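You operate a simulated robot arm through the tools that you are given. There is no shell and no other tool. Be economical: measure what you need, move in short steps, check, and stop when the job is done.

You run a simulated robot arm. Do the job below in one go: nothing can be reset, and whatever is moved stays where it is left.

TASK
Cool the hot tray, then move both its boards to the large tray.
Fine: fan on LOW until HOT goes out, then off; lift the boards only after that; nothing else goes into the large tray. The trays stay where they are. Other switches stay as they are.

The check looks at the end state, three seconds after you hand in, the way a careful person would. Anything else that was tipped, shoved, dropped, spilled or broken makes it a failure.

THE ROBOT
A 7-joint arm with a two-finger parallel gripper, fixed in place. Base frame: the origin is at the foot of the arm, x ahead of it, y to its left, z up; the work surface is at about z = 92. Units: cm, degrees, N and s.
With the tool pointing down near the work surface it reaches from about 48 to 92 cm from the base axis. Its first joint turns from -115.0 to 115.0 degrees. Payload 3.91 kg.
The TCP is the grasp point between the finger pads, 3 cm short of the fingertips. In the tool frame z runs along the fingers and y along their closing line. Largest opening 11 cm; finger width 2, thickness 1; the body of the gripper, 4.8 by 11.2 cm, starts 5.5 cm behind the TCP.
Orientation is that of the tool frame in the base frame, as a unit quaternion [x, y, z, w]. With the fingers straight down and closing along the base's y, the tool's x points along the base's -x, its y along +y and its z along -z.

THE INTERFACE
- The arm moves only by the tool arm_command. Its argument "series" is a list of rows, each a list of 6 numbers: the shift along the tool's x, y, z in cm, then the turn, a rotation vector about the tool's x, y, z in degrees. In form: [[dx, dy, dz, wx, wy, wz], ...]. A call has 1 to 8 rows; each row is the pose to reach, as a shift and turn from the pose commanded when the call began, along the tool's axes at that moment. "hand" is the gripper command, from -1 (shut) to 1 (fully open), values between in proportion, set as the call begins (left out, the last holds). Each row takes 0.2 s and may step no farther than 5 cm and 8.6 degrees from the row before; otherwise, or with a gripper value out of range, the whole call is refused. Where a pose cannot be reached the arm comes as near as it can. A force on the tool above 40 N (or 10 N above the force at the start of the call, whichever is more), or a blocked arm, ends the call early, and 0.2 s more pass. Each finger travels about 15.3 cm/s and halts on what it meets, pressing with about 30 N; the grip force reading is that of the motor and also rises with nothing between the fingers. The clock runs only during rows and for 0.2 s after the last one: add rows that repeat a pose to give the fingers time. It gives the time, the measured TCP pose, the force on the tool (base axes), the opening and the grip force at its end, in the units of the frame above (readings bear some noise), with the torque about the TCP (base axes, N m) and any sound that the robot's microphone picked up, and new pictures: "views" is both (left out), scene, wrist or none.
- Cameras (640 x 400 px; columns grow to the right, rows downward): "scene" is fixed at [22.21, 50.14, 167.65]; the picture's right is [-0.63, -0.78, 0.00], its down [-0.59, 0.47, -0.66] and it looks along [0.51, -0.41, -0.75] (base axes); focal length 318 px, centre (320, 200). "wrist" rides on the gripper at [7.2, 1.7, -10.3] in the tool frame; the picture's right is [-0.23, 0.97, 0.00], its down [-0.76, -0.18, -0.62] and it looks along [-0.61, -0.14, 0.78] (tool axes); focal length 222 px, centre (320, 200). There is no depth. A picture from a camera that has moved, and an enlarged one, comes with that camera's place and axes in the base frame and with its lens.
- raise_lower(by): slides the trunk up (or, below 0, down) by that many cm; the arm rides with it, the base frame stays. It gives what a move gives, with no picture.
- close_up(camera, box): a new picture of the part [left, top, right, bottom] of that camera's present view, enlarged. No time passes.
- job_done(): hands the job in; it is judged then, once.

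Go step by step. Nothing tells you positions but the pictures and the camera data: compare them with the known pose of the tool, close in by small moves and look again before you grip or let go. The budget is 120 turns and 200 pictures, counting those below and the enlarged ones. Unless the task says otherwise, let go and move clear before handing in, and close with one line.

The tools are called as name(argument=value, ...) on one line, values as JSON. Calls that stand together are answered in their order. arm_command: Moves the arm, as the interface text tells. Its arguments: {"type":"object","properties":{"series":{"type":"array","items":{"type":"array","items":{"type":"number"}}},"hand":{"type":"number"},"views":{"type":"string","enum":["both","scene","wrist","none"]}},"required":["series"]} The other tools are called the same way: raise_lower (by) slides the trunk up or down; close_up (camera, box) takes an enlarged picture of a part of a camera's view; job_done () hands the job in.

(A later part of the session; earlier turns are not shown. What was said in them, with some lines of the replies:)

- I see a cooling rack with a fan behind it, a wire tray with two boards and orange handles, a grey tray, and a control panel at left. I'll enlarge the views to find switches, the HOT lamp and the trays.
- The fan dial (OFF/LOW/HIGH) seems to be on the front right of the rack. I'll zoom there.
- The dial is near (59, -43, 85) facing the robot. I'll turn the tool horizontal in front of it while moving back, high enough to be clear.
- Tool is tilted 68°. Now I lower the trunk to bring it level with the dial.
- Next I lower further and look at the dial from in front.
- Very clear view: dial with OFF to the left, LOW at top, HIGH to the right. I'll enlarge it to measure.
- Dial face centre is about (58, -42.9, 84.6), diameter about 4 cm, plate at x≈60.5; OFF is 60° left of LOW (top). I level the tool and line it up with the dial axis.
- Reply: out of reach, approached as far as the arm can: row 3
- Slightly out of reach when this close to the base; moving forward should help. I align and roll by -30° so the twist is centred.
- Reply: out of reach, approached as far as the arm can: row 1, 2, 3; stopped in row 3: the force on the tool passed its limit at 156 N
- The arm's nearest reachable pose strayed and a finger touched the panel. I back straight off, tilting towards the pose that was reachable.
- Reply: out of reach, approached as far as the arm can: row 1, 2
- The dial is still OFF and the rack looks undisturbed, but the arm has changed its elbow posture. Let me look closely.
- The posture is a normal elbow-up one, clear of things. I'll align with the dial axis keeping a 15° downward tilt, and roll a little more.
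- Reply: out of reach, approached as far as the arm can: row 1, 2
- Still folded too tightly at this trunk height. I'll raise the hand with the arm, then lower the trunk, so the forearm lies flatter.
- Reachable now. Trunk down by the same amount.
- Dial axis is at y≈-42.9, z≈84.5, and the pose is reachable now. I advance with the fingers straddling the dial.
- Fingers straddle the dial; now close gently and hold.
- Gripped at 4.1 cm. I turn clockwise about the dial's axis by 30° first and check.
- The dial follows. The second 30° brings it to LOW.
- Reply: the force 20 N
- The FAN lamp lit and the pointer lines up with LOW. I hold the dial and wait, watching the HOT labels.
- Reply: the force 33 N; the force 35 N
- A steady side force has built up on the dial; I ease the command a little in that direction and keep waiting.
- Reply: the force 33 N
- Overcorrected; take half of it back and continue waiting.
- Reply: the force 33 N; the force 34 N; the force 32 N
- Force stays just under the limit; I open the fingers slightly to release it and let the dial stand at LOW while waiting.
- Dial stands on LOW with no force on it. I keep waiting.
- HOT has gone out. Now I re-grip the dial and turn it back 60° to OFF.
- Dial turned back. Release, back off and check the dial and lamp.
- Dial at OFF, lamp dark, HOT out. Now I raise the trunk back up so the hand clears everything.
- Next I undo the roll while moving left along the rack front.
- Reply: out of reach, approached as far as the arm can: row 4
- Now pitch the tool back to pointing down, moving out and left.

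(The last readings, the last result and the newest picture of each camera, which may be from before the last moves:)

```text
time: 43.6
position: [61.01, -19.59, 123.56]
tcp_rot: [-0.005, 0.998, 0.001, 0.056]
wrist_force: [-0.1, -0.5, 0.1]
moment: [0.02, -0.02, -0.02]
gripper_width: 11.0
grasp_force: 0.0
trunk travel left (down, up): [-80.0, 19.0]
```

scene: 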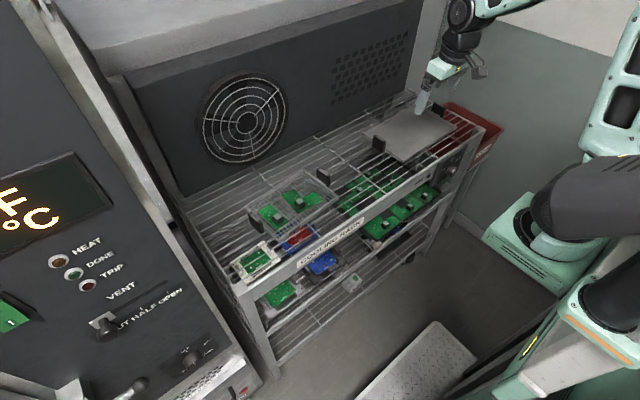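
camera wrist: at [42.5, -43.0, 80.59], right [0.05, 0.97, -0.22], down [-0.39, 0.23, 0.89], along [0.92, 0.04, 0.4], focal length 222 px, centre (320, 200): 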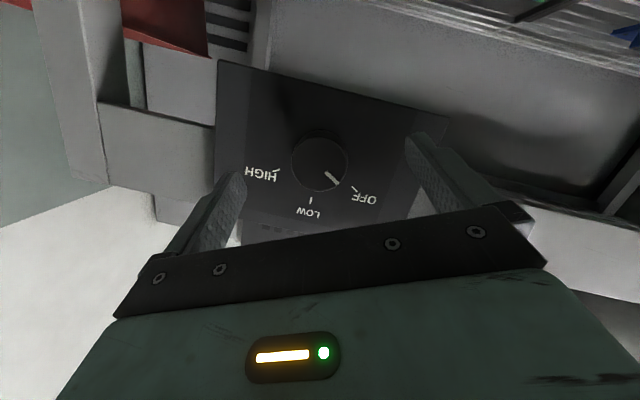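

Moving over to the hot tray, high up, to view the boards.

arm_command(series=[[-0.8, 4.1, 0.6, 0, 0.8, 0], [-1.6, 8.2, 1.2, 0, 1.6, 0], [-2.4, 12.3, 1.8, 0, 2.4, 0], [-3.2, 16.4, 2.4, 0, 3.2, 0], [-4, 20.5, 3, 0, 4, 0], [-4.8, 24.6, 3.6, 0, 4.8, 0], [-5.6, 28.8, 4.2, 0, 5.6, 0], [-6.5, 33, 4.7, 0, 6.4, 0]], views="wrist")

close_up(camera="wrist", box=[180, 0, 500, 200])

```text
time: 45.4
position: [67.45, 13.38, 119.68]
tcp_rot: [-0.005, 1.0, 0.002, 0.001]
wrist_force: [0.3, 0.4, -0.9]
moment: [0.03, -0.01, -0.02]
gripper_width: 10.98
grasp_force: 0.0
trunk travel left (down, up): [-80.0, 19.0]
camera wrist: at [60.16, 15.07, 130.09], right [0.22, 0.98, 0.0], down [0.76, -0.17, 0.62], along [0.61, -0.13, -0.78], focal length 222 px, centre (320, 200)
```

wrist: 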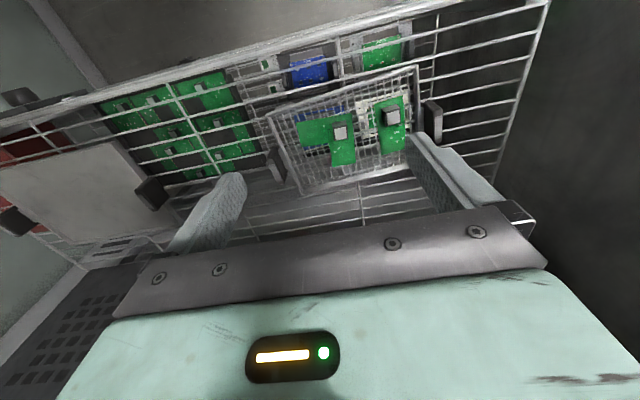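

```text
2.00 times, centred on (340, 100) of wrist
camera zoom: at [60.16, 15.07, 130.09], right [0.22, 0.98, 0.0], down [0.76, -0.17, 0.62], along [0.61, -0.13, -0.78], focal length 444 px, centre (280, 400)
```

zoom: 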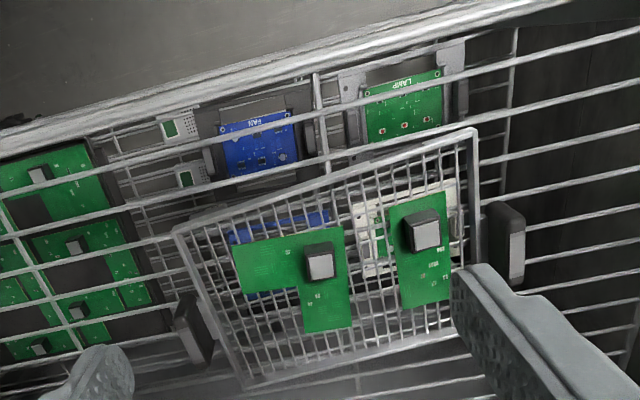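

Cubes on the boards sit at about A (74.1, 24.0) and B (74.7, 15.5), tops near z≈95.3; large tray spans x 68.5–89.5, y -56…-24. I go above A's cube with a moderate opening.

arm_command(series=[[-1.35, 2.1, 2.9, 0, 0, -0.6], [-2.7, 4.2, 5.8, 0, 0, -1.2], [-4.05, 6.3, 8.7, 0, 0, -1.8], [-5.4, 8.4, 11.6, 0, 0, -2.4], [-6.76, 10.5, 14.7, 0, 0, -3]], views="wrist", hand=-0.09)

close_up(camera="wrist", box=[200, 60, 440, 210])

close_up(camera="scene", box=[220, 120, 380, 240])

```text
time: 46.6
position: [73.98, 23.86, 104.86]
tcp_rot: [-0.032, 0.999, 0.002, 0.001]
wrist_force: [0.1, -1.1, -0.4]
moment: [0.01, 0.02, 0.0]
gripper_width: 5.03
grasp_force: 0.0
trunk travel left (down, up): [-80.0, 19.0]
camera wrist: at [66.63, 25.11, 115.17], right [0.17, 0.99, 0.0], down [0.77, -0.13, 0.62], along [0.62, -0.1, -0.78], focal length 222 px, centre (320, 200)
```

wrist: 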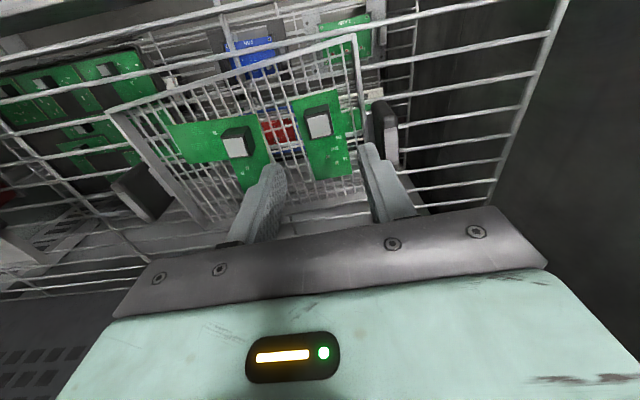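

```text
2.67 times, centred on (320, 135) of wrist
camera zoom: at [66.63, 25.11, 115.17], right [0.17, 0.99, 0.0], down [0.77, -0.13, 0.62], along [0.62, -0.1, -0.78], focal length 592 px, centre (320, 373)
```

zoom: 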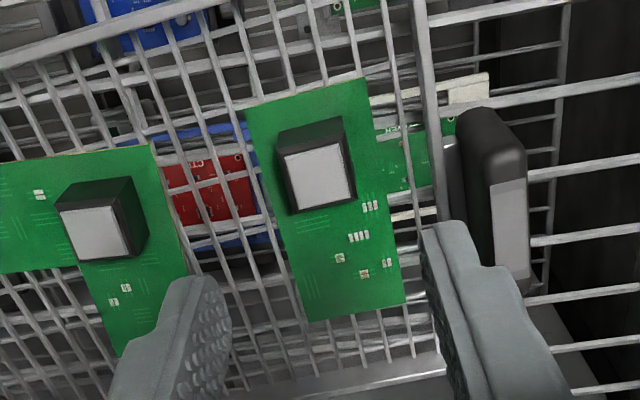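

```text
3.33 times, centred on (300, 180) of scene
camera zoom: at [22.21, 50.14, 167.65], right [-0.63, -0.78, 0.0], down [-0.59, 0.47, -0.66], along [0.51, -0.41, -0.75], focal length 1061 px, centre (387, 267)
```

zoom: 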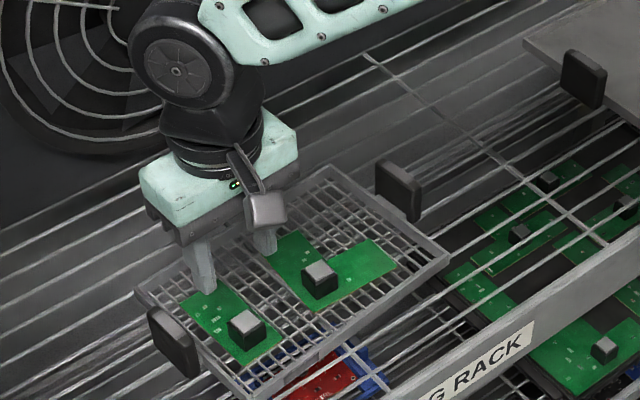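

Alignment over A is within a millimetre or two. I descend so the fingertips stop just above the board.

arm_command(series=[[0, 0.1, 2.5, 0, 0, 0], [0, 0.1, 5, 0, 0, 0], [0, 0.1, 6.8, 0, 0, 0], [0, 0.1, 8.2, 0, 0, 0]], views="wrist")

close_up(camera="wrist", box=[220, 80, 460, 230])

close_up(camera="scene", box=[240, 170, 320, 230])

```text
time: 47.6
position: [74.16, 24.11, 96.6]
tcp_rot: [-0.032, 1.0, 0.002, -0.001]
wrist_force: [0.5, 0.2, 0.3]
moment: [-0.03, -0.01, 0.0]
gripper_width: 5.0
grasp_force: 0.0
trunk travel left (down, up): [-80.0, 19.0]
camera wrist: at [66.75, 25.37, 106.93], right [0.17, 0.99, 0.0], down [0.77, -0.13, 0.62], along [0.62, -0.1, -0.78], focal length 222 px, centre (320, 200)
```

wrist: 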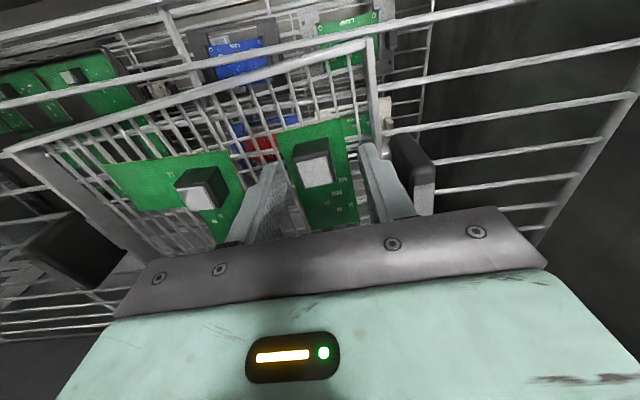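

```text
2.67 times, centred on (340, 155) of wrist
camera zoom: at [66.75, 25.37, 106.93], right [0.17, 0.99, 0.0], down [0.77, -0.13, 0.62], along [0.62, -0.1, -0.78], focal length 592 px, centre (267, 320)
```

zoom: 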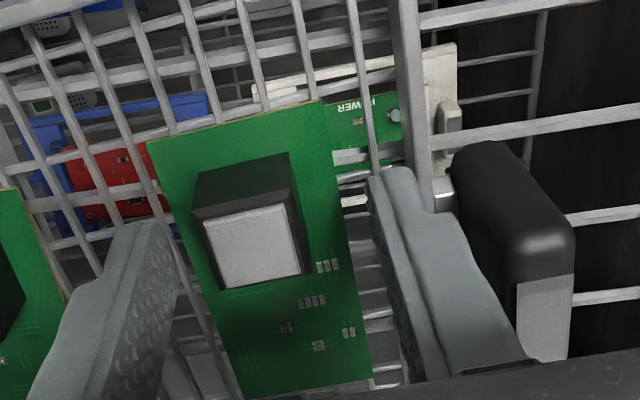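

```text
6.67 times, centred on (280, 200) of scene
camera zoom: at [22.21, 50.14, 167.65], right [-0.63, -0.78, 0.0], down [-0.59, 0.47, -0.66], along [0.51, -0.41, -0.75], focal length 2122 px, centre (587, 200)
```

zoom: 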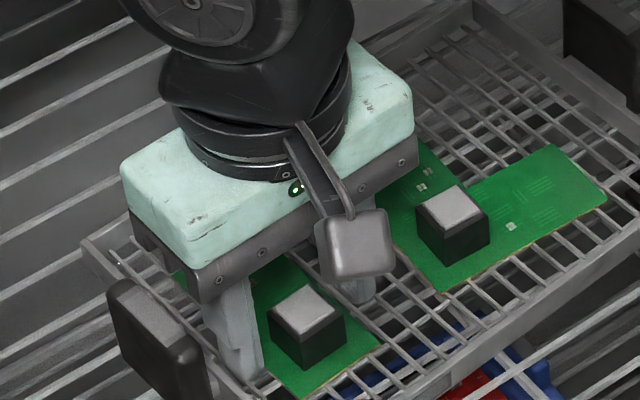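

Cube is between the fingers. Close on it.

arm_command(series=[[0.15, -0.1, 0.2, 0, 0, 0], [0.15, -0.1, 0.2, 0, 0, 0], [0.15, -0.1, 0.2, 0, 0, 0]], views="none", hand=-1)

arm_command(series=[[0, 0, -0.7, 0, 0, 0], [0, 0, -1.5, 0, 0, 0], [0, 0, -3, 0, 0, 0]], views="both")

```text
time: 48.4
position: [74.03, 24.05, 96.64]
tcp_rot: [-0.031, 1.0, 0.002, 0.002]
wrist_force: [1.3, 1.7, 8.8]
moment: [0.03, -0.03, -0.11]
gripper_width: 2.25
grasp_force: 29.8
trunk travel left (down, up): [-80.0, 19.0]
```

```text
time: 49.2
position: [74.17, 23.98, 99.57]
tcp_rot: [-0.031, 1.0, 0.001, 0.0]
wrist_force: [1.0, -0.2, 0.8]
moment: [-0.04, 0.0, -0.01]
gripper_width: 2.31
grasp_force: 29.5
trunk travel left (down, up): [-80.0, 19.0]
camera wrist: at [66.71, 25.22, 109.78], right [0.17, 0.99, 0.0], down [0.77, -0.13, 0.62], along [0.61, -0.1, -0.78], focal length 222 px, centre (320, 200)
```

scene: 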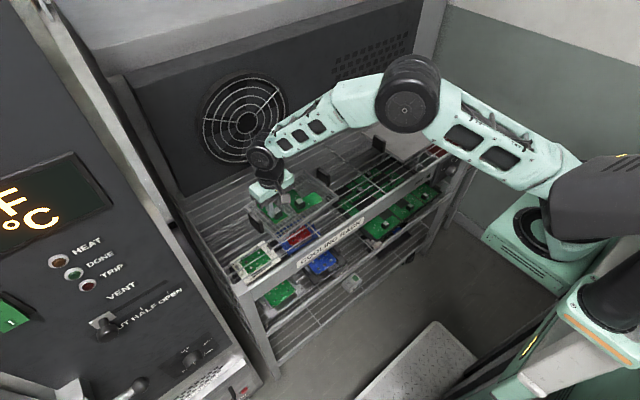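
wrist: 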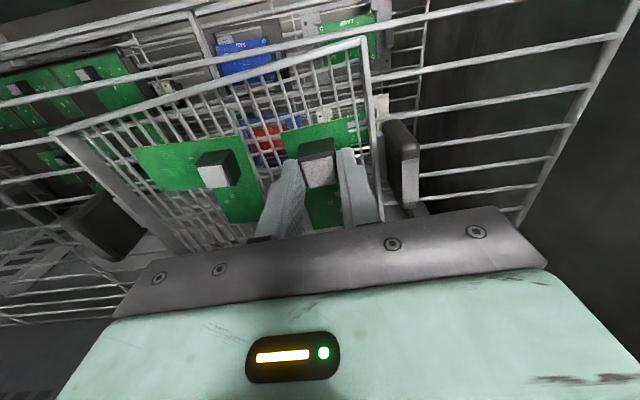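

Cube held at 2.3 cm wide. Lift higher and verify the board comes along.

arm_command(series=[[0, 0, -4, 0, 0, 0], [0, 0, -8, 0, 0, 0], [0, 0, -12, 0, 0, 0]], views="wrist")

close_up(camera="scene", box=[220, 100, 380, 240])

```text
time: 50.0
position: [74.14, 23.82, 111.53]
tcp_rot: [-0.032, 0.999, 0.001, 0.0]
wrist_force: [-0.3, 0.0, -0.2]
moment: [-0.01, 0.01, -0.02]
gripper_width: 2.28
grasp_force: 30.0
trunk travel left (down, up): [-80.0, 19.0]
camera wrist: at [66.63, 25.07, 121.87], right [0.17, 0.99, 0.0], down [0.77, -0.13, 0.62], along [0.61, -0.1, -0.78], focal length 222 px, centre (320, 200)
```

wrist: 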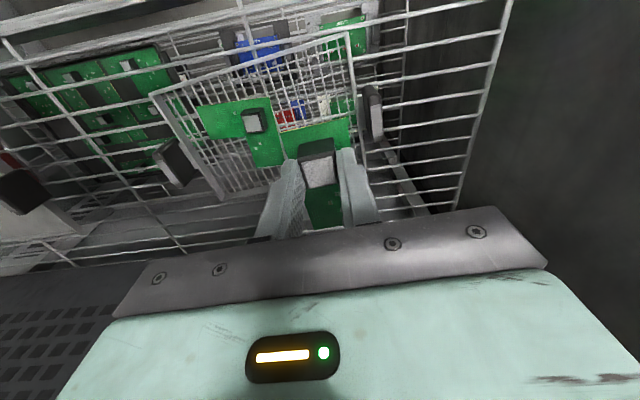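

```text
2.86 times, centred on (300, 170) of scene
camera zoom: at [22.21, 50.14, 167.65], right [-0.63, -0.78, 0.0], down [-0.59, 0.47, -0.66], along [0.51, -0.41, -0.75], focal length 910 px, centre (377, 286)
```

zoom: 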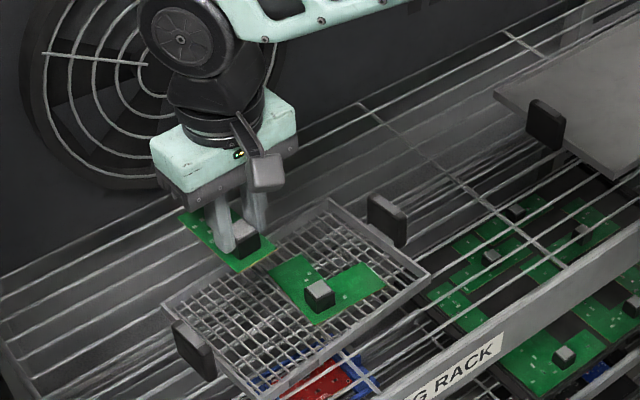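

Board A is up and level. Moving across to the large tray at height.

arm_command(series=[[0.33, -4.47, 0, 0, 0, 0], [0.67, -8.95, 0, 0, 0, 0], [1.0, -13.4, 0, 0, 0, 0], [1.34, -17.9, 0, 0, 0, 0], [1.67, -22.4, 0, 0, 0, 0], [2.02, -26.85, 0, 0, 0, 0]], views="none")

arm_command(series=[[0.33, -4.47, 0, 0, 0, 0], [0.67, -8.95, 0, 0, 0, 0], [1.0, -13.4, 0, 0, 0, 0], [1.34, -17.9, 0, 0, 0, 0], [1.67, -22.4, 0, 0, 0, 0], [2.02, -26.85, 0, 0, 0, 0]], views="both")

```text
time: 51.4
position: [73.75, -3.08, 111.21]
tcp_rot: [-0.032, 0.999, 0.001, 0.001]
wrist_force: [0.1, 1.0, 0.2]
moment: [-0.06, 0.0, 0.0]
gripper_width: 2.28
grasp_force: 30.0
trunk travel left (down, up): [-80.0, 19.0]
```

```text
time: 52.8
position: [73.56, -29.75, 111.23]
tcp_rot: [-0.032, 0.999, 0.001, 0.0]
wrist_force: [-0.2, 0.4, -0.8]
moment: [-0.06, 0.0, -0.05]
gripper_width: 2.28
grasp_force: 30.4
trunk travel left (down, up): [-80.0, 19.0]
camera wrist: at [66.11, -28.56, 121.64], right [0.16, 0.99, 0.0], down [0.77, -0.13, 0.62], along [0.61, -0.1, -0.78], focal length 222 px, centre (320, 200)
```

scene: 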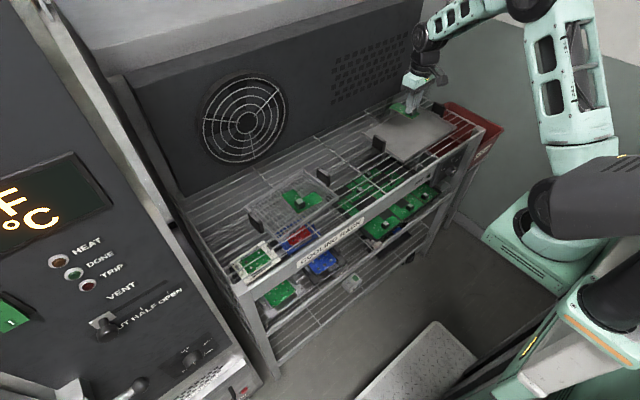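
wrist: 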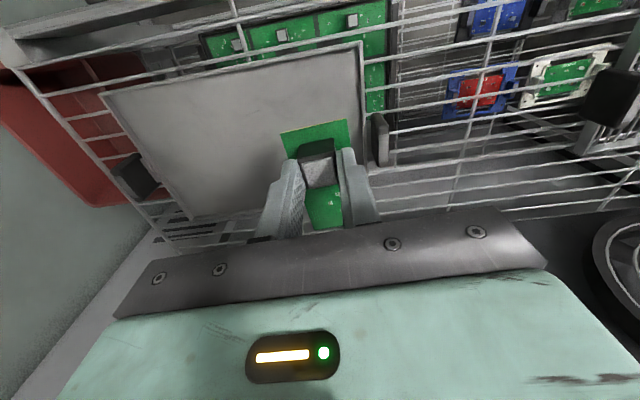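

The board hangs well inside the tray outline. Descend to just above the floor and look.

arm_command(series=[[0, 0, 4, 0, 0, 0], [0, 0, 8, 0, 0, 0], [0, 0, 11, 0, 0, 0], [0, 0, 12.8, 0, 0, 0]], views="wrist")

close_up(camera="scene", box=[350, 60, 470, 170])

```text
time: 53.8
position: [73.45, -30.09, 98.51]
tcp_rot: [-0.03, 1.0, 0.0, -0.001]
wrist_force: [0.4, 1.0, -0.8]
moment: [-0.02, 0.0, 0.02]
gripper_width: 2.28
grasp_force: 30.1
trunk travel left (down, up): [-80.0, 19.0]
camera wrist: at [65.98, -28.8, 108.83], right [0.17, 0.99, 0.0], down [0.77, -0.13, 0.62], along [0.62, -0.1, -0.78], focal length 222 px, centre (320, 200)
```

wrist: 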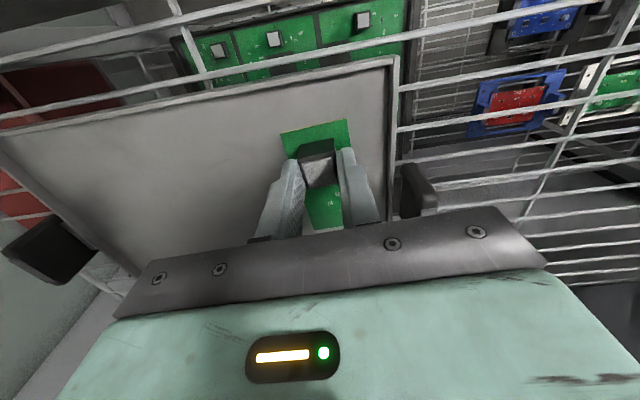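

```text
3.64 times, centred on (410, 115) of scene
camera zoom: at [22.21, 50.14, 167.65], right [-0.63, -0.78, 0.0], down [-0.59, 0.47, -0.66], along [0.51, -0.41, -0.75], focal length 1158 px, centre (-7, 509)
```

zoom: 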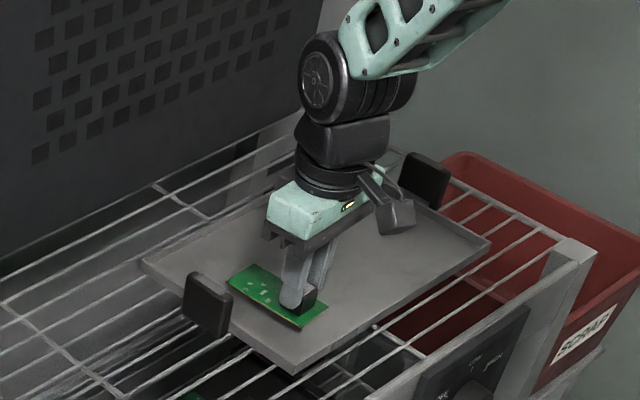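

Inside the tray with clear margins. Lower in small steps, watching the force.

arm_command(series=[[0, 0, 0.5, 0, 0, 0], [0, 0, 1.0, 0, 0, 0], [0, 0, 1.4, 0, 0, 0]], views="none")

arm_command(series=[[0, 0, 0.2, 0, 0, 0], [0, 0, 0.4, 0, 0, 0]], views="none")

```text
time: 54.6
position: [73.34, -29.85, 97.12]
tcp_rot: [-0.031, 1.0, 0.001, 0.0]
wrist_force: [-0.2, 0.1, 0.1]
moment: [0.03, -0.04, 0.0]
gripper_width: 2.27
grasp_force: 29.6
trunk travel left (down, up): [-80.0, 19.0]
```

```text
time: 55.2
position: [73.36, -30.0, 96.79]
tcp_rot: [-0.032, 0.999, 0.001, 0.0]
wrist_force: [0.1, -0.4, -1.2]
moment: [-0.01, 0.01, 0.01]
gripper_width: 2.29
grasp_force: 30.5
trunk travel left (down, up): [-80.0, 19.0]
```

arm_command(series=[[0, 0, 0.2, 0, 0, 0], [0, 0, 0.3, 0, 0, 0]], views="none")

close_up(camera="scene", box=[380, 120, 450, 170])

```text
time: 55.8
position: [73.53, -29.92, 96.57]
tcp_rot: [-0.031, 1.0, 0.001, 0.001]
wrist_force: [-2.6, 1.2, 9.3]
moment: [-0.05, -0.03, 0.03]
gripper_width: 2.26
grasp_force: 29.8
trunk travel left (down, up): [-80.0, 19.0]
```

```text
8.00 times, centred on (415, 145) of scene
camera zoom: at [22.21, 50.14, 167.65], right [-0.63, -0.78, 0.0], down [-0.59, 0.47, -0.66], along [0.51, -0.41, -0.75], focal length 2547 px, centre (-440, 640)
```

zoom: 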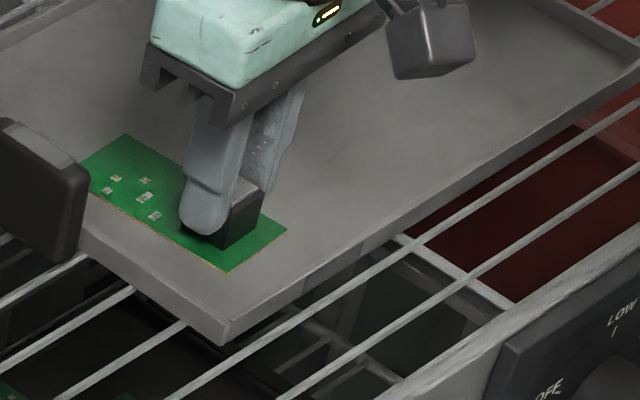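

Contact at 9 N: the board rests on the tray floor. I open moderately and rise straight up.

arm_command(series=[[0, 0, 0, 0, 0, 0], [0, 0, 0, 0, 0, 0], [0, 0, -2, 0, 0, 0], [0, 0, -5, 0, 0, 0], [0, 0, -10, 0, 0, 0], [0, 0, -14.5, 0, 0, 0]], views="both", hand=-0.2)

```text
time: 57.2
position: [73.39, -30.28, 110.77]
tcp_rot: [-0.032, 0.999, 0.002, 0.0]
wrist_force: [0.3, 0.2, 0.1]
moment: [0.02, 0.03, 0.0]
gripper_width: 4.41
grasp_force: 0.1
trunk travel left (down, up): [-80.0, 19.0]
camera wrist: at [65.94, -29.02, 121.07], right [0.17, 0.99, 0.0], down [0.77, -0.13, 0.62], along [0.61, -0.1, -0.78], focal length 222 px, centre (320, 200)
```

scene: 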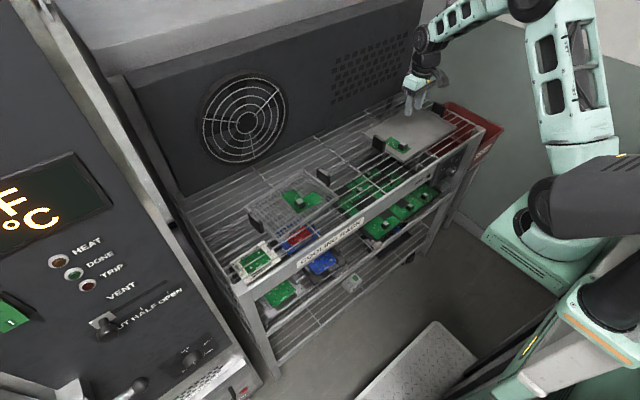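
wrist: 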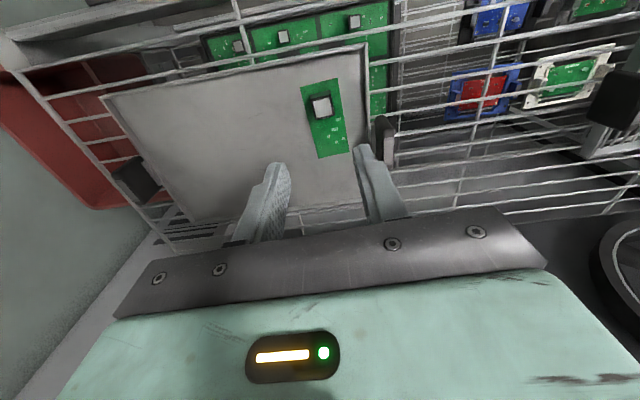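

Board A lies flat in the large tray. Back to board B.

arm_command(series=[[-0.42, 4.56, 0, 0, 0, 0], [-0.84, 9.1, 0, 0, 0, 0], [-1.26, 13.7, 0, 0, 0, 0], [-1.67, 18.2, 0, 0, 0, 0], [-2.1, 22.8, 0, 0, 0, 0]], views="none")

arm_command(series=[[-0.42, 4.56, 0.5, 0, 0, 1.2], [-0.84, 9.1, 1, 0, 0, 2.5], [-1.26, 13.7, 2, 0, 0, 3.7], [-1.67, 18.2, 4, 0, 0, 5], [-2.07, 22.7, 6, 0, 0, 6.2]], views="wrist")

close_up(camera="wrist", box=[200, 60, 440, 210])

```text
time: 58.4
position: [73.99, -7.02, 110.91]
tcp_rot: [-0.032, 0.999, 0.001, 0.0]
wrist_force: [0.4, -0.3, -0.4]
moment: [0.04, 0.0, 0.03]
gripper_width: 4.43
grasp_force: 0.0
trunk travel left (down, up): [-80.0, 19.0]
```

```text
time: 59.6
position: [74.93, 15.48, 105.36]
tcp_rot: [0.022, 1.0, 0.002, 0.0]
wrist_force: [-0.3, -0.2, 0.5]
moment: [0.06, 0.0, 0.02]
gripper_width: 4.38
grasp_force: 0.0
trunk travel left (down, up): [-80.0, 19.0]
camera wrist: at [67.7, 17.59, 115.6], right [0.27, 0.96, 0.0], down [0.75, -0.21, 0.62], along [0.6, -0.17, -0.78], focal length 222 px, centre (320, 200)
```

wrist: 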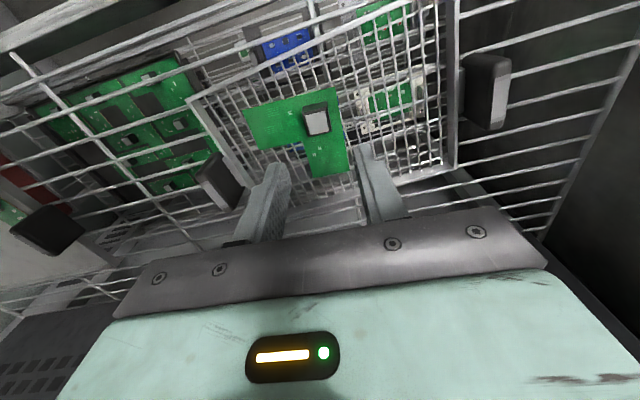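

```text
2.67 times, centred on (320, 135) of wrist
camera zoom: at [67.7, 17.59, 115.6], right [0.27, 0.96, 0.0], down [0.75, -0.21, 0.62], along [0.6, -0.17, -0.78], focal length 592 px, centre (320, 373)
```

zoom: 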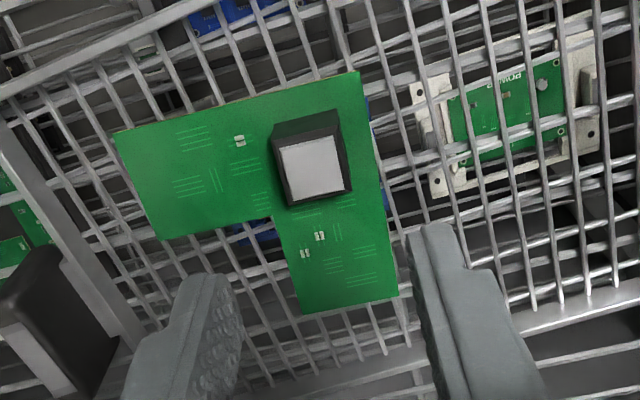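

Cube B at (74.65, 15.4). Small correction and descend.

arm_command(series=[[0.15, -0.05, 2.5, 0, 0, 0.5], [0.25, -0.1, 5, 0, 0, 1.2], [0.25, -0.1, 7.2, 0, 0, 1.2], [0.25, -0.1, 8.7, 0, 0, 1.2]], views="wrist")

close_up(camera="wrist", box=[220, 80, 460, 230])

```text
time: 60.6
position: [74.65, 15.63, 96.41]
tcp_rot: [0.034, 0.999, 0.0, 0.0]
wrist_force: [0.4, 0.9, 0.2]
moment: [-0.03, 0.01, -0.04]
gripper_width: 4.41
grasp_force: 0.1
trunk travel left (down, up): [-80.0, 19.0]
camera wrist: at [67.35, 17.77, 106.73], right [0.29, 0.96, 0.0], down [0.75, -0.23, 0.62], along [0.6, -0.18, -0.78], focal length 222 px, centre (320, 200)
```

wrist: 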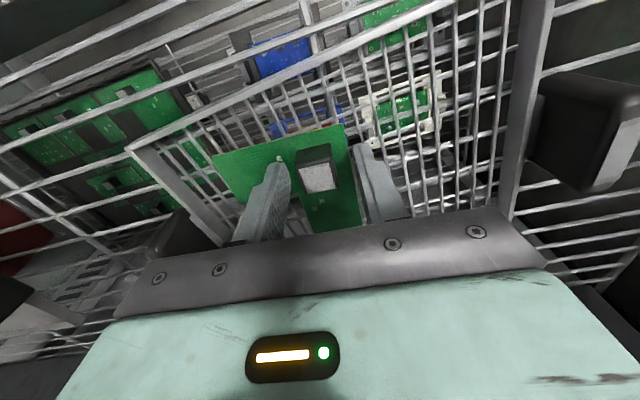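

```text
2.67 times, centred on (340, 155) of wrist
camera zoom: at [67.35, 17.77, 106.73], right [0.29, 0.96, 0.0], down [0.75, -0.23, 0.62], along [0.6, -0.18, -0.78], focal length 592 px, centre (267, 320)
```

zoom: 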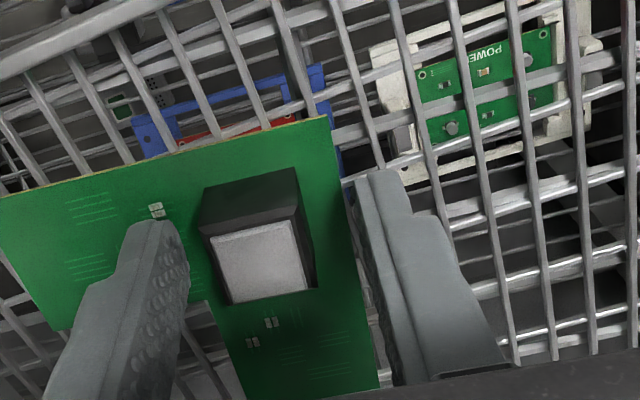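

Centred. Close (a hair higher), then lift.

arm_command(series=[[0, -0.05, -0.15, 0, 0, 0], [0, -0.05, -0.15, 0, 0, 0], [0, -0.05, -0.15, 0, 0, 0], [0, -0.05, -0.15, 0, 0, 0]], views="none", hand=-1)

arm_command(series=[[0, 0, -1, 0, 0, 0], [0, 0, -3, 0, 0, 0], [0, 0, -7, 0, 0, 0], [0, 0, -11, 0, 0, 0], [0, 0, -14.5, 0, 0, 0]], views="wrist")

close_up(camera="scene", box=[220, 100, 380, 240])

```text
time: 61.6
position: [74.55, 15.4, 96.6]
tcp_rot: [0.033, 0.999, 0.001, 0.001]
wrist_force: [-0.6, 0.2, -0.5]
moment: [0.01, 0.04, 0.02]
gripper_width: 2.3
grasp_force: 30.4
trunk travel left (down, up): [-80.0, 19.0]
```

```text
time: 62.8
position: [74.51, 15.6, 111.12]
tcp_rot: [0.033, 0.999, 0.001, 0.0]
wrist_force: [0.7, -0.6, 0.6]
moment: [-0.02, 0.03, 0.02]
gripper_width: 2.32
grasp_force: 30.1
trunk travel left (down, up): [-80.0, 19.0]
camera wrist: at [67.24, 17.77, 121.44], right [0.29, 0.96, 0.0], down [0.75, -0.23, 0.62], along [0.6, -0.18, -0.78], focal length 222 px, centre (320, 200)
```

wrist: 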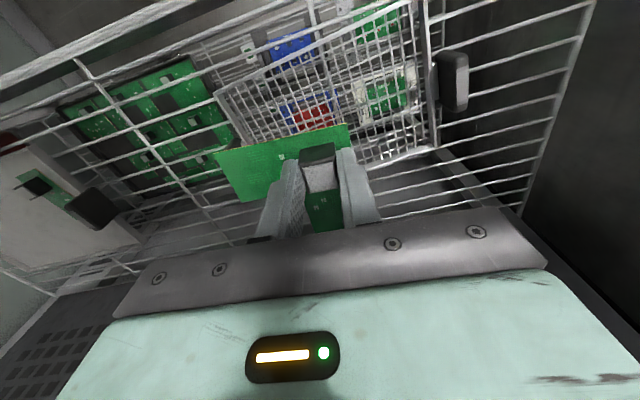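

```text
2.86 times, centred on (300, 170) of scene
camera zoom: at [22.21, 50.14, 167.65], right [-0.63, -0.78, 0.0], down [-0.59, 0.47, -0.66], along [0.51, -0.41, -0.75], focal length 910 px, centre (377, 286)
```

zoom: 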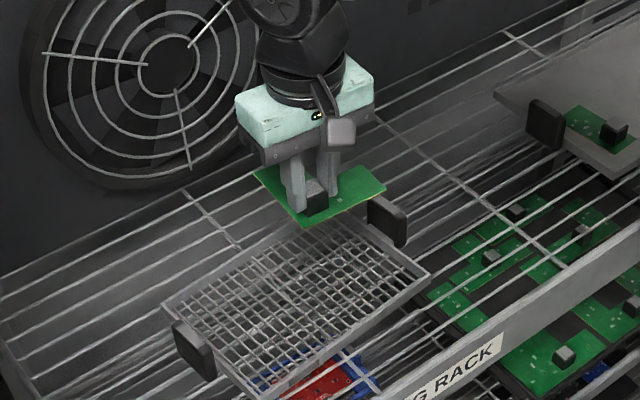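

Board B is up, the hot tray is empty and unmoved. Move B over the large tray, beside A.

arm_command(series=[[-0.22, -4.63, 0, 0, 0, 0], [-0.45, -9.27, 0, 0, 0, 0], [-0.67, -13.9, 0, 0, 0, 0], [-0.9, -18.5, 0, 0, 0, 0], [-1.12, -23.2, 0, 0, 0, 0], [-1.34, -27.8, 0, 0, 0, 0]], views="none")

arm_command(series=[[-0.22, -4.63, 0, 0, 0, 0], [-0.45, -9.27, 0, 0, 0, 0], [-0.67, -13.9, 0, 0, 0, 0], [-0.9, -18.5, 0, 0, 0, 0], [-1.12, -23.2, 0, 0, 0, 0], [-1.34, -27.8, 0, 0, 0, 0]], views="both")

```text
time: 64.2
position: [74.05, -12.11, 110.91]
tcp_rot: [0.032, 0.999, 0.001, 0.0]
wrist_force: [-0.3, 0.6, -0.6]
moment: [-0.03, -0.04, -0.02]
gripper_width: 2.28
grasp_force: 29.8
trunk travel left (down, up): [-80.0, 19.0]
```

```text
time: 65.6
position: [73.68, -40.07, 110.87]
tcp_rot: [0.033, 0.999, 0.001, -0.001]
wrist_force: [0.8, 0.4, 0.0]
moment: [-0.06, 0.01, -0.03]
gripper_width: 2.29
grasp_force: 30.3
trunk travel left (down, up): [-80.0, 19.0]
camera wrist: at [66.51, -37.81, 121.21], right [0.29, 0.96, 0.0], down [0.75, -0.23, 0.62], along [0.6, -0.18, -0.78], focal length 222 px, centre (320, 200)
```

scene: 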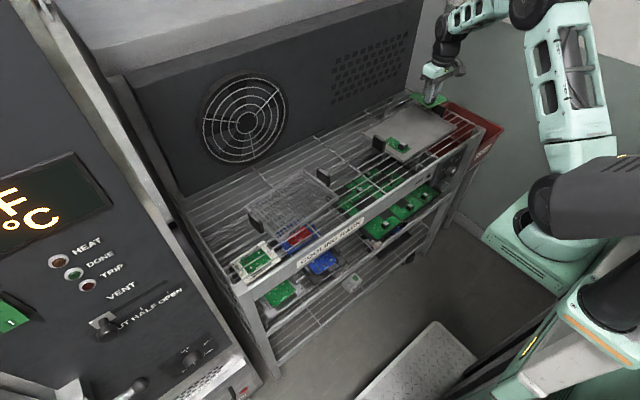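
wrist: 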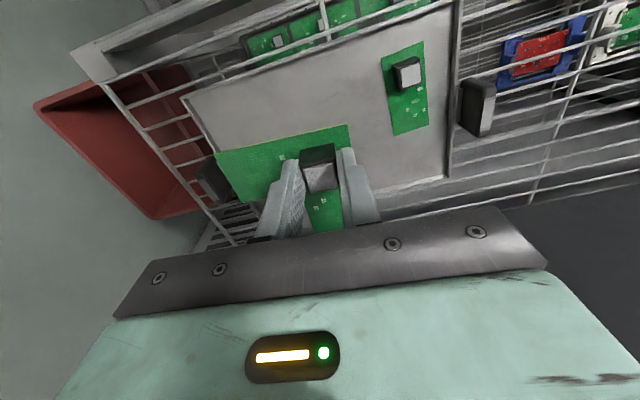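

B is clear of A and of the tray walls. Descend.

arm_command(series=[[0, 0, 4, 0, 0, 0], [0, 0, 8, 0, 0, 0], [0, 0, 11, 0, 0, 0], [0, 0, 12.5, 0, 0, 0]], views="wrist")

arm_command(series=[[0, 0, 0.4, 0, 0, 0], [0, 0, 0.8, 0, 0, 0], [0, 0, 1.2, 0, 0, 0]], views="none")

arm_command(series=[[0, 0, 0.2, 0, 0, 0], [0, 0, 0.4, 0, 0, 0]], views="none")

close_up(camera="scene", box=[380, 90, 470, 165])

```text
time: 66.6
position: [73.59, -40.13, 98.51]
tcp_rot: [0.034, 0.999, 0.001, 0.0]
wrist_force: [0.3, -0.3, -0.4]
moment: [0.01, 0.01, -0.01]
gripper_width: 2.3
grasp_force: 30.0
trunk travel left (down, up): [-80.0, 19.0]
camera wrist: at [66.4, -37.88, 108.81], right [0.29, 0.96, 0.0], down [0.75, -0.23, 0.62], along [0.6, -0.18, -0.78], focal length 222 px, centre (320, 200)
```

wrist: 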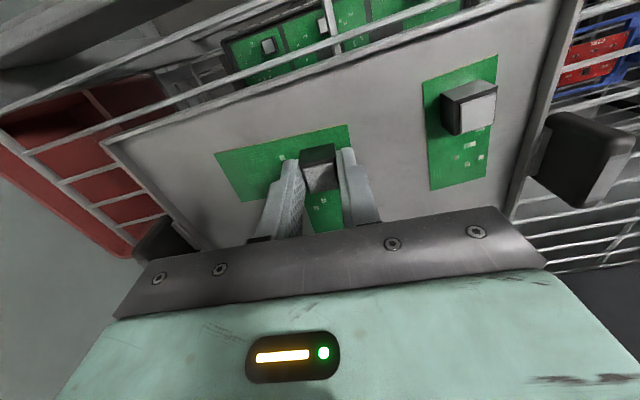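

```text
time: 67.4
position: [73.59, -40.02, 97.14]
tcp_rot: [0.033, 0.999, 0.001, 0.0]
wrist_force: [0.0, -0.1, 0.0]
moment: [-0.02, 0.04, 0.04]
gripper_width: 2.28
grasp_force: 30.1
trunk travel left (down, up): [-80.0, 19.0]
```

```text
time: 68.0
position: [73.54, -40.07, 96.77]
tcp_rot: [0.033, 0.999, 0.002, 0.0]
wrist_force: [0.8, -0.6, -0.7]
moment: [0.0, 0.02, 0.0]
gripper_width: 2.29
grasp_force: 30.3
trunk travel left (down, up): [-80.0, 19.0]
```

```text
5.33 times, centred on (425, 128) of scene
camera zoom: at [22.21, 50.14, 167.65], right [-0.63, -0.78, 0.0], down [-0.59, 0.47, -0.66], along [0.51, -0.41, -0.75], focal length 1698 px, centre (-240, 587)
```

zoom: 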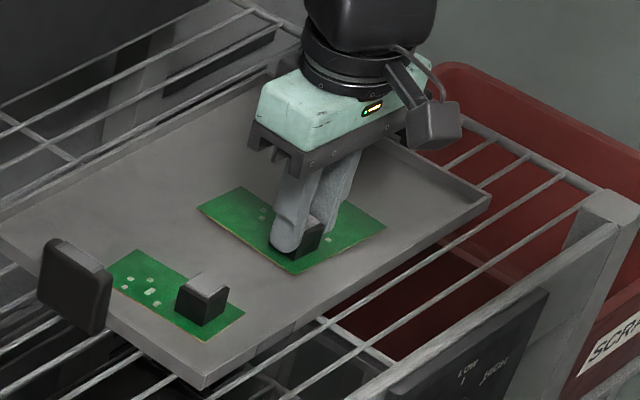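

arm_command(series=[[0, 0, 0.15, 0, 0, 0], [0, 0, 0.25, 0, 0, 0]], views="none")

```text
time: 68.6
position: [73.5, -39.92, 96.57]
tcp_rot: [0.033, 0.999, 0.001, -0.001]
wrist_force: [-0.7, 0.8, -0.3]
moment: [-0.03, 0.01, 0.04]
gripper_width: 2.28
grasp_force: 30.4
trunk travel left (down, up): [-80.0, 19.0]
```

No contact yet at 96.6; a little lower.

arm_command(series=[[0, 0, 0.1, 0, 0, 0], [0, 0, 0.2, 0, 0, 0]], views="none")

```text
time: 69.2
position: [73.52, -39.93, 96.35]
tcp_rot: [0.034, 0.999, 0.002, 0.001]
wrist_force: [-2.9, 1.6, 11.2]
moment: [-0.01, 0.01, 0.0]
gripper_width: 2.28
grasp_force: 29.9
trunk travel left (down, up): [-80.0, 19.0]
```

Contact at 11 N: B rests on the floor. Open and rise.

arm_command(series=[[0, 0, 0, 0, 0, 0], [0, 0, 0, 0, 0, 0], [0, 0, -2, 0, 0, 0], [0, 0, -5, 0, 0, 0], [0, 0, -10, 0, 0, 0], [0, 0, -15, 0, 0, 0], [3, 2, -19, 0, 0, 0], [6, 5, -20, 0, 0, 0]], views="both", hand=-0.2)

close_up(camera="scene", box=[340, 80, 500, 180])

close_up(camera="scene", box=[220, 140, 480, 300])

```text
refused: row 7 steps farther than a row can; nothing moved
```

```text
4.00 times, centred on (420, 130) of scene
camera zoom: at [22.21, 50.14, 167.65], right [-0.63, -0.78, 0.0], down [-0.59, 0.47, -0.66], along [0.51, -0.41, -0.75], focal length 1273 px, centre (-80, 480)
```

zoom: 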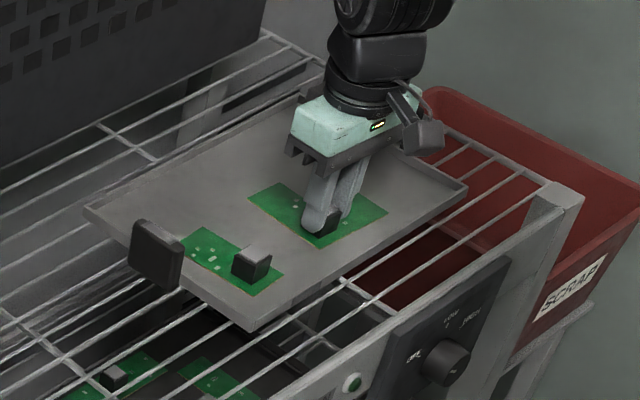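

```text
2.46 times, centred on (350, 220) of scene
camera zoom: at [22.21, 50.14, 167.65], right [-0.63, -0.78, 0.0], down [-0.59, 0.47, -0.66], along [0.51, -0.41, -0.75], focal length 784 px, centre (246, 151)
```

zoom: 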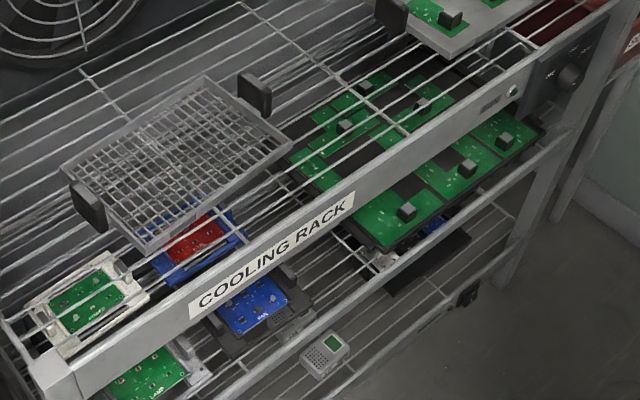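

The last row was too large, so nothing moved. Repeat with smaller steps.

arm_command(series=[[0, 0, 0, 0, 0, 0], [0, 0, 0, 0, 0, 0], [0, 0, -2, 0, 0, 0], [0, 0, -5, 0, 0, 0], [0, 0, -9.5, 0, 0, 0], [0, 0, -14, 0, 0, 0], [0, 0, -18.5, 0, 0, 0], [2, 3, -21, 0, 0, 0]], views="both", hand=-0.2)

close_up(camera="scene", box=[340, 80, 500, 180])

```text
time: 71.0
position: [71.78, -37.08, 117.18]
tcp_rot: [0.033, 0.999, 0.002, -0.001]
wrist_force: [0.8, -0.4, -0.5]
moment: [0.04, 0.01, 0.01]
gripper_width: 4.39
grasp_force: 0.1
trunk travel left (down, up): [-80.0, 19.0]
camera wrist: at [64.6, -34.9, 127.49], right [0.29, 0.96, 0.0], down [0.75, -0.23, 0.62], along [0.6, -0.18, -0.78], focal length 222 px, centre (320, 200)
```

scene: 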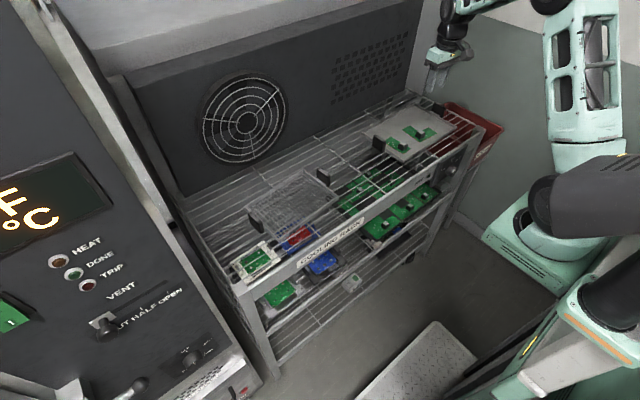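
wrist: 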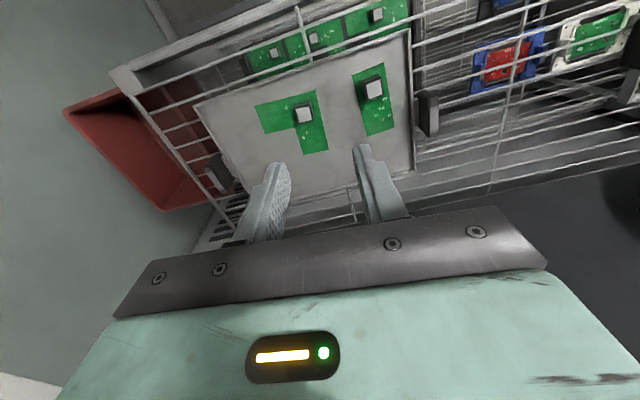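

```text
4.00 times, centred on (420, 130) of scene
camera zoom: at [22.21, 50.14, 167.65], right [-0.63, -0.78, 0.0], down [-0.59, 0.47, -0.66], along [0.51, -0.41, -0.75], focal length 1273 px, centre (-80, 480)
```

zoom: 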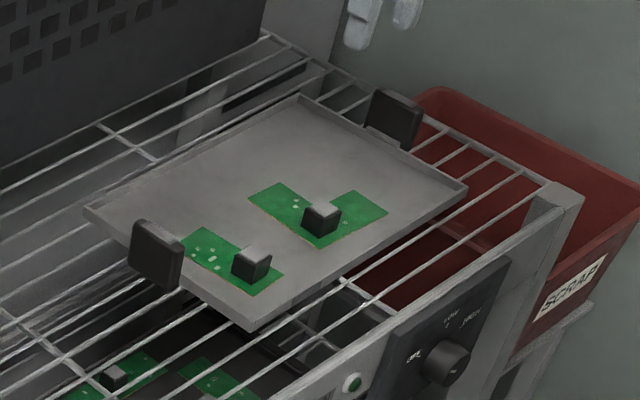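

Both boards lie flat in the large tray, the fan dial is at OFF with its lamp dark, HOT is out, and both trays are where they were, so I'm handing in.

job_done()

```text
The job is handed in.
```

The tray was cooled on LOW until HOT went out, the fan was switched off, and both boards were then moved to the large tray; early on a finger hit the fan panel hard (156 N), with no damage or movement visible in the pictures.
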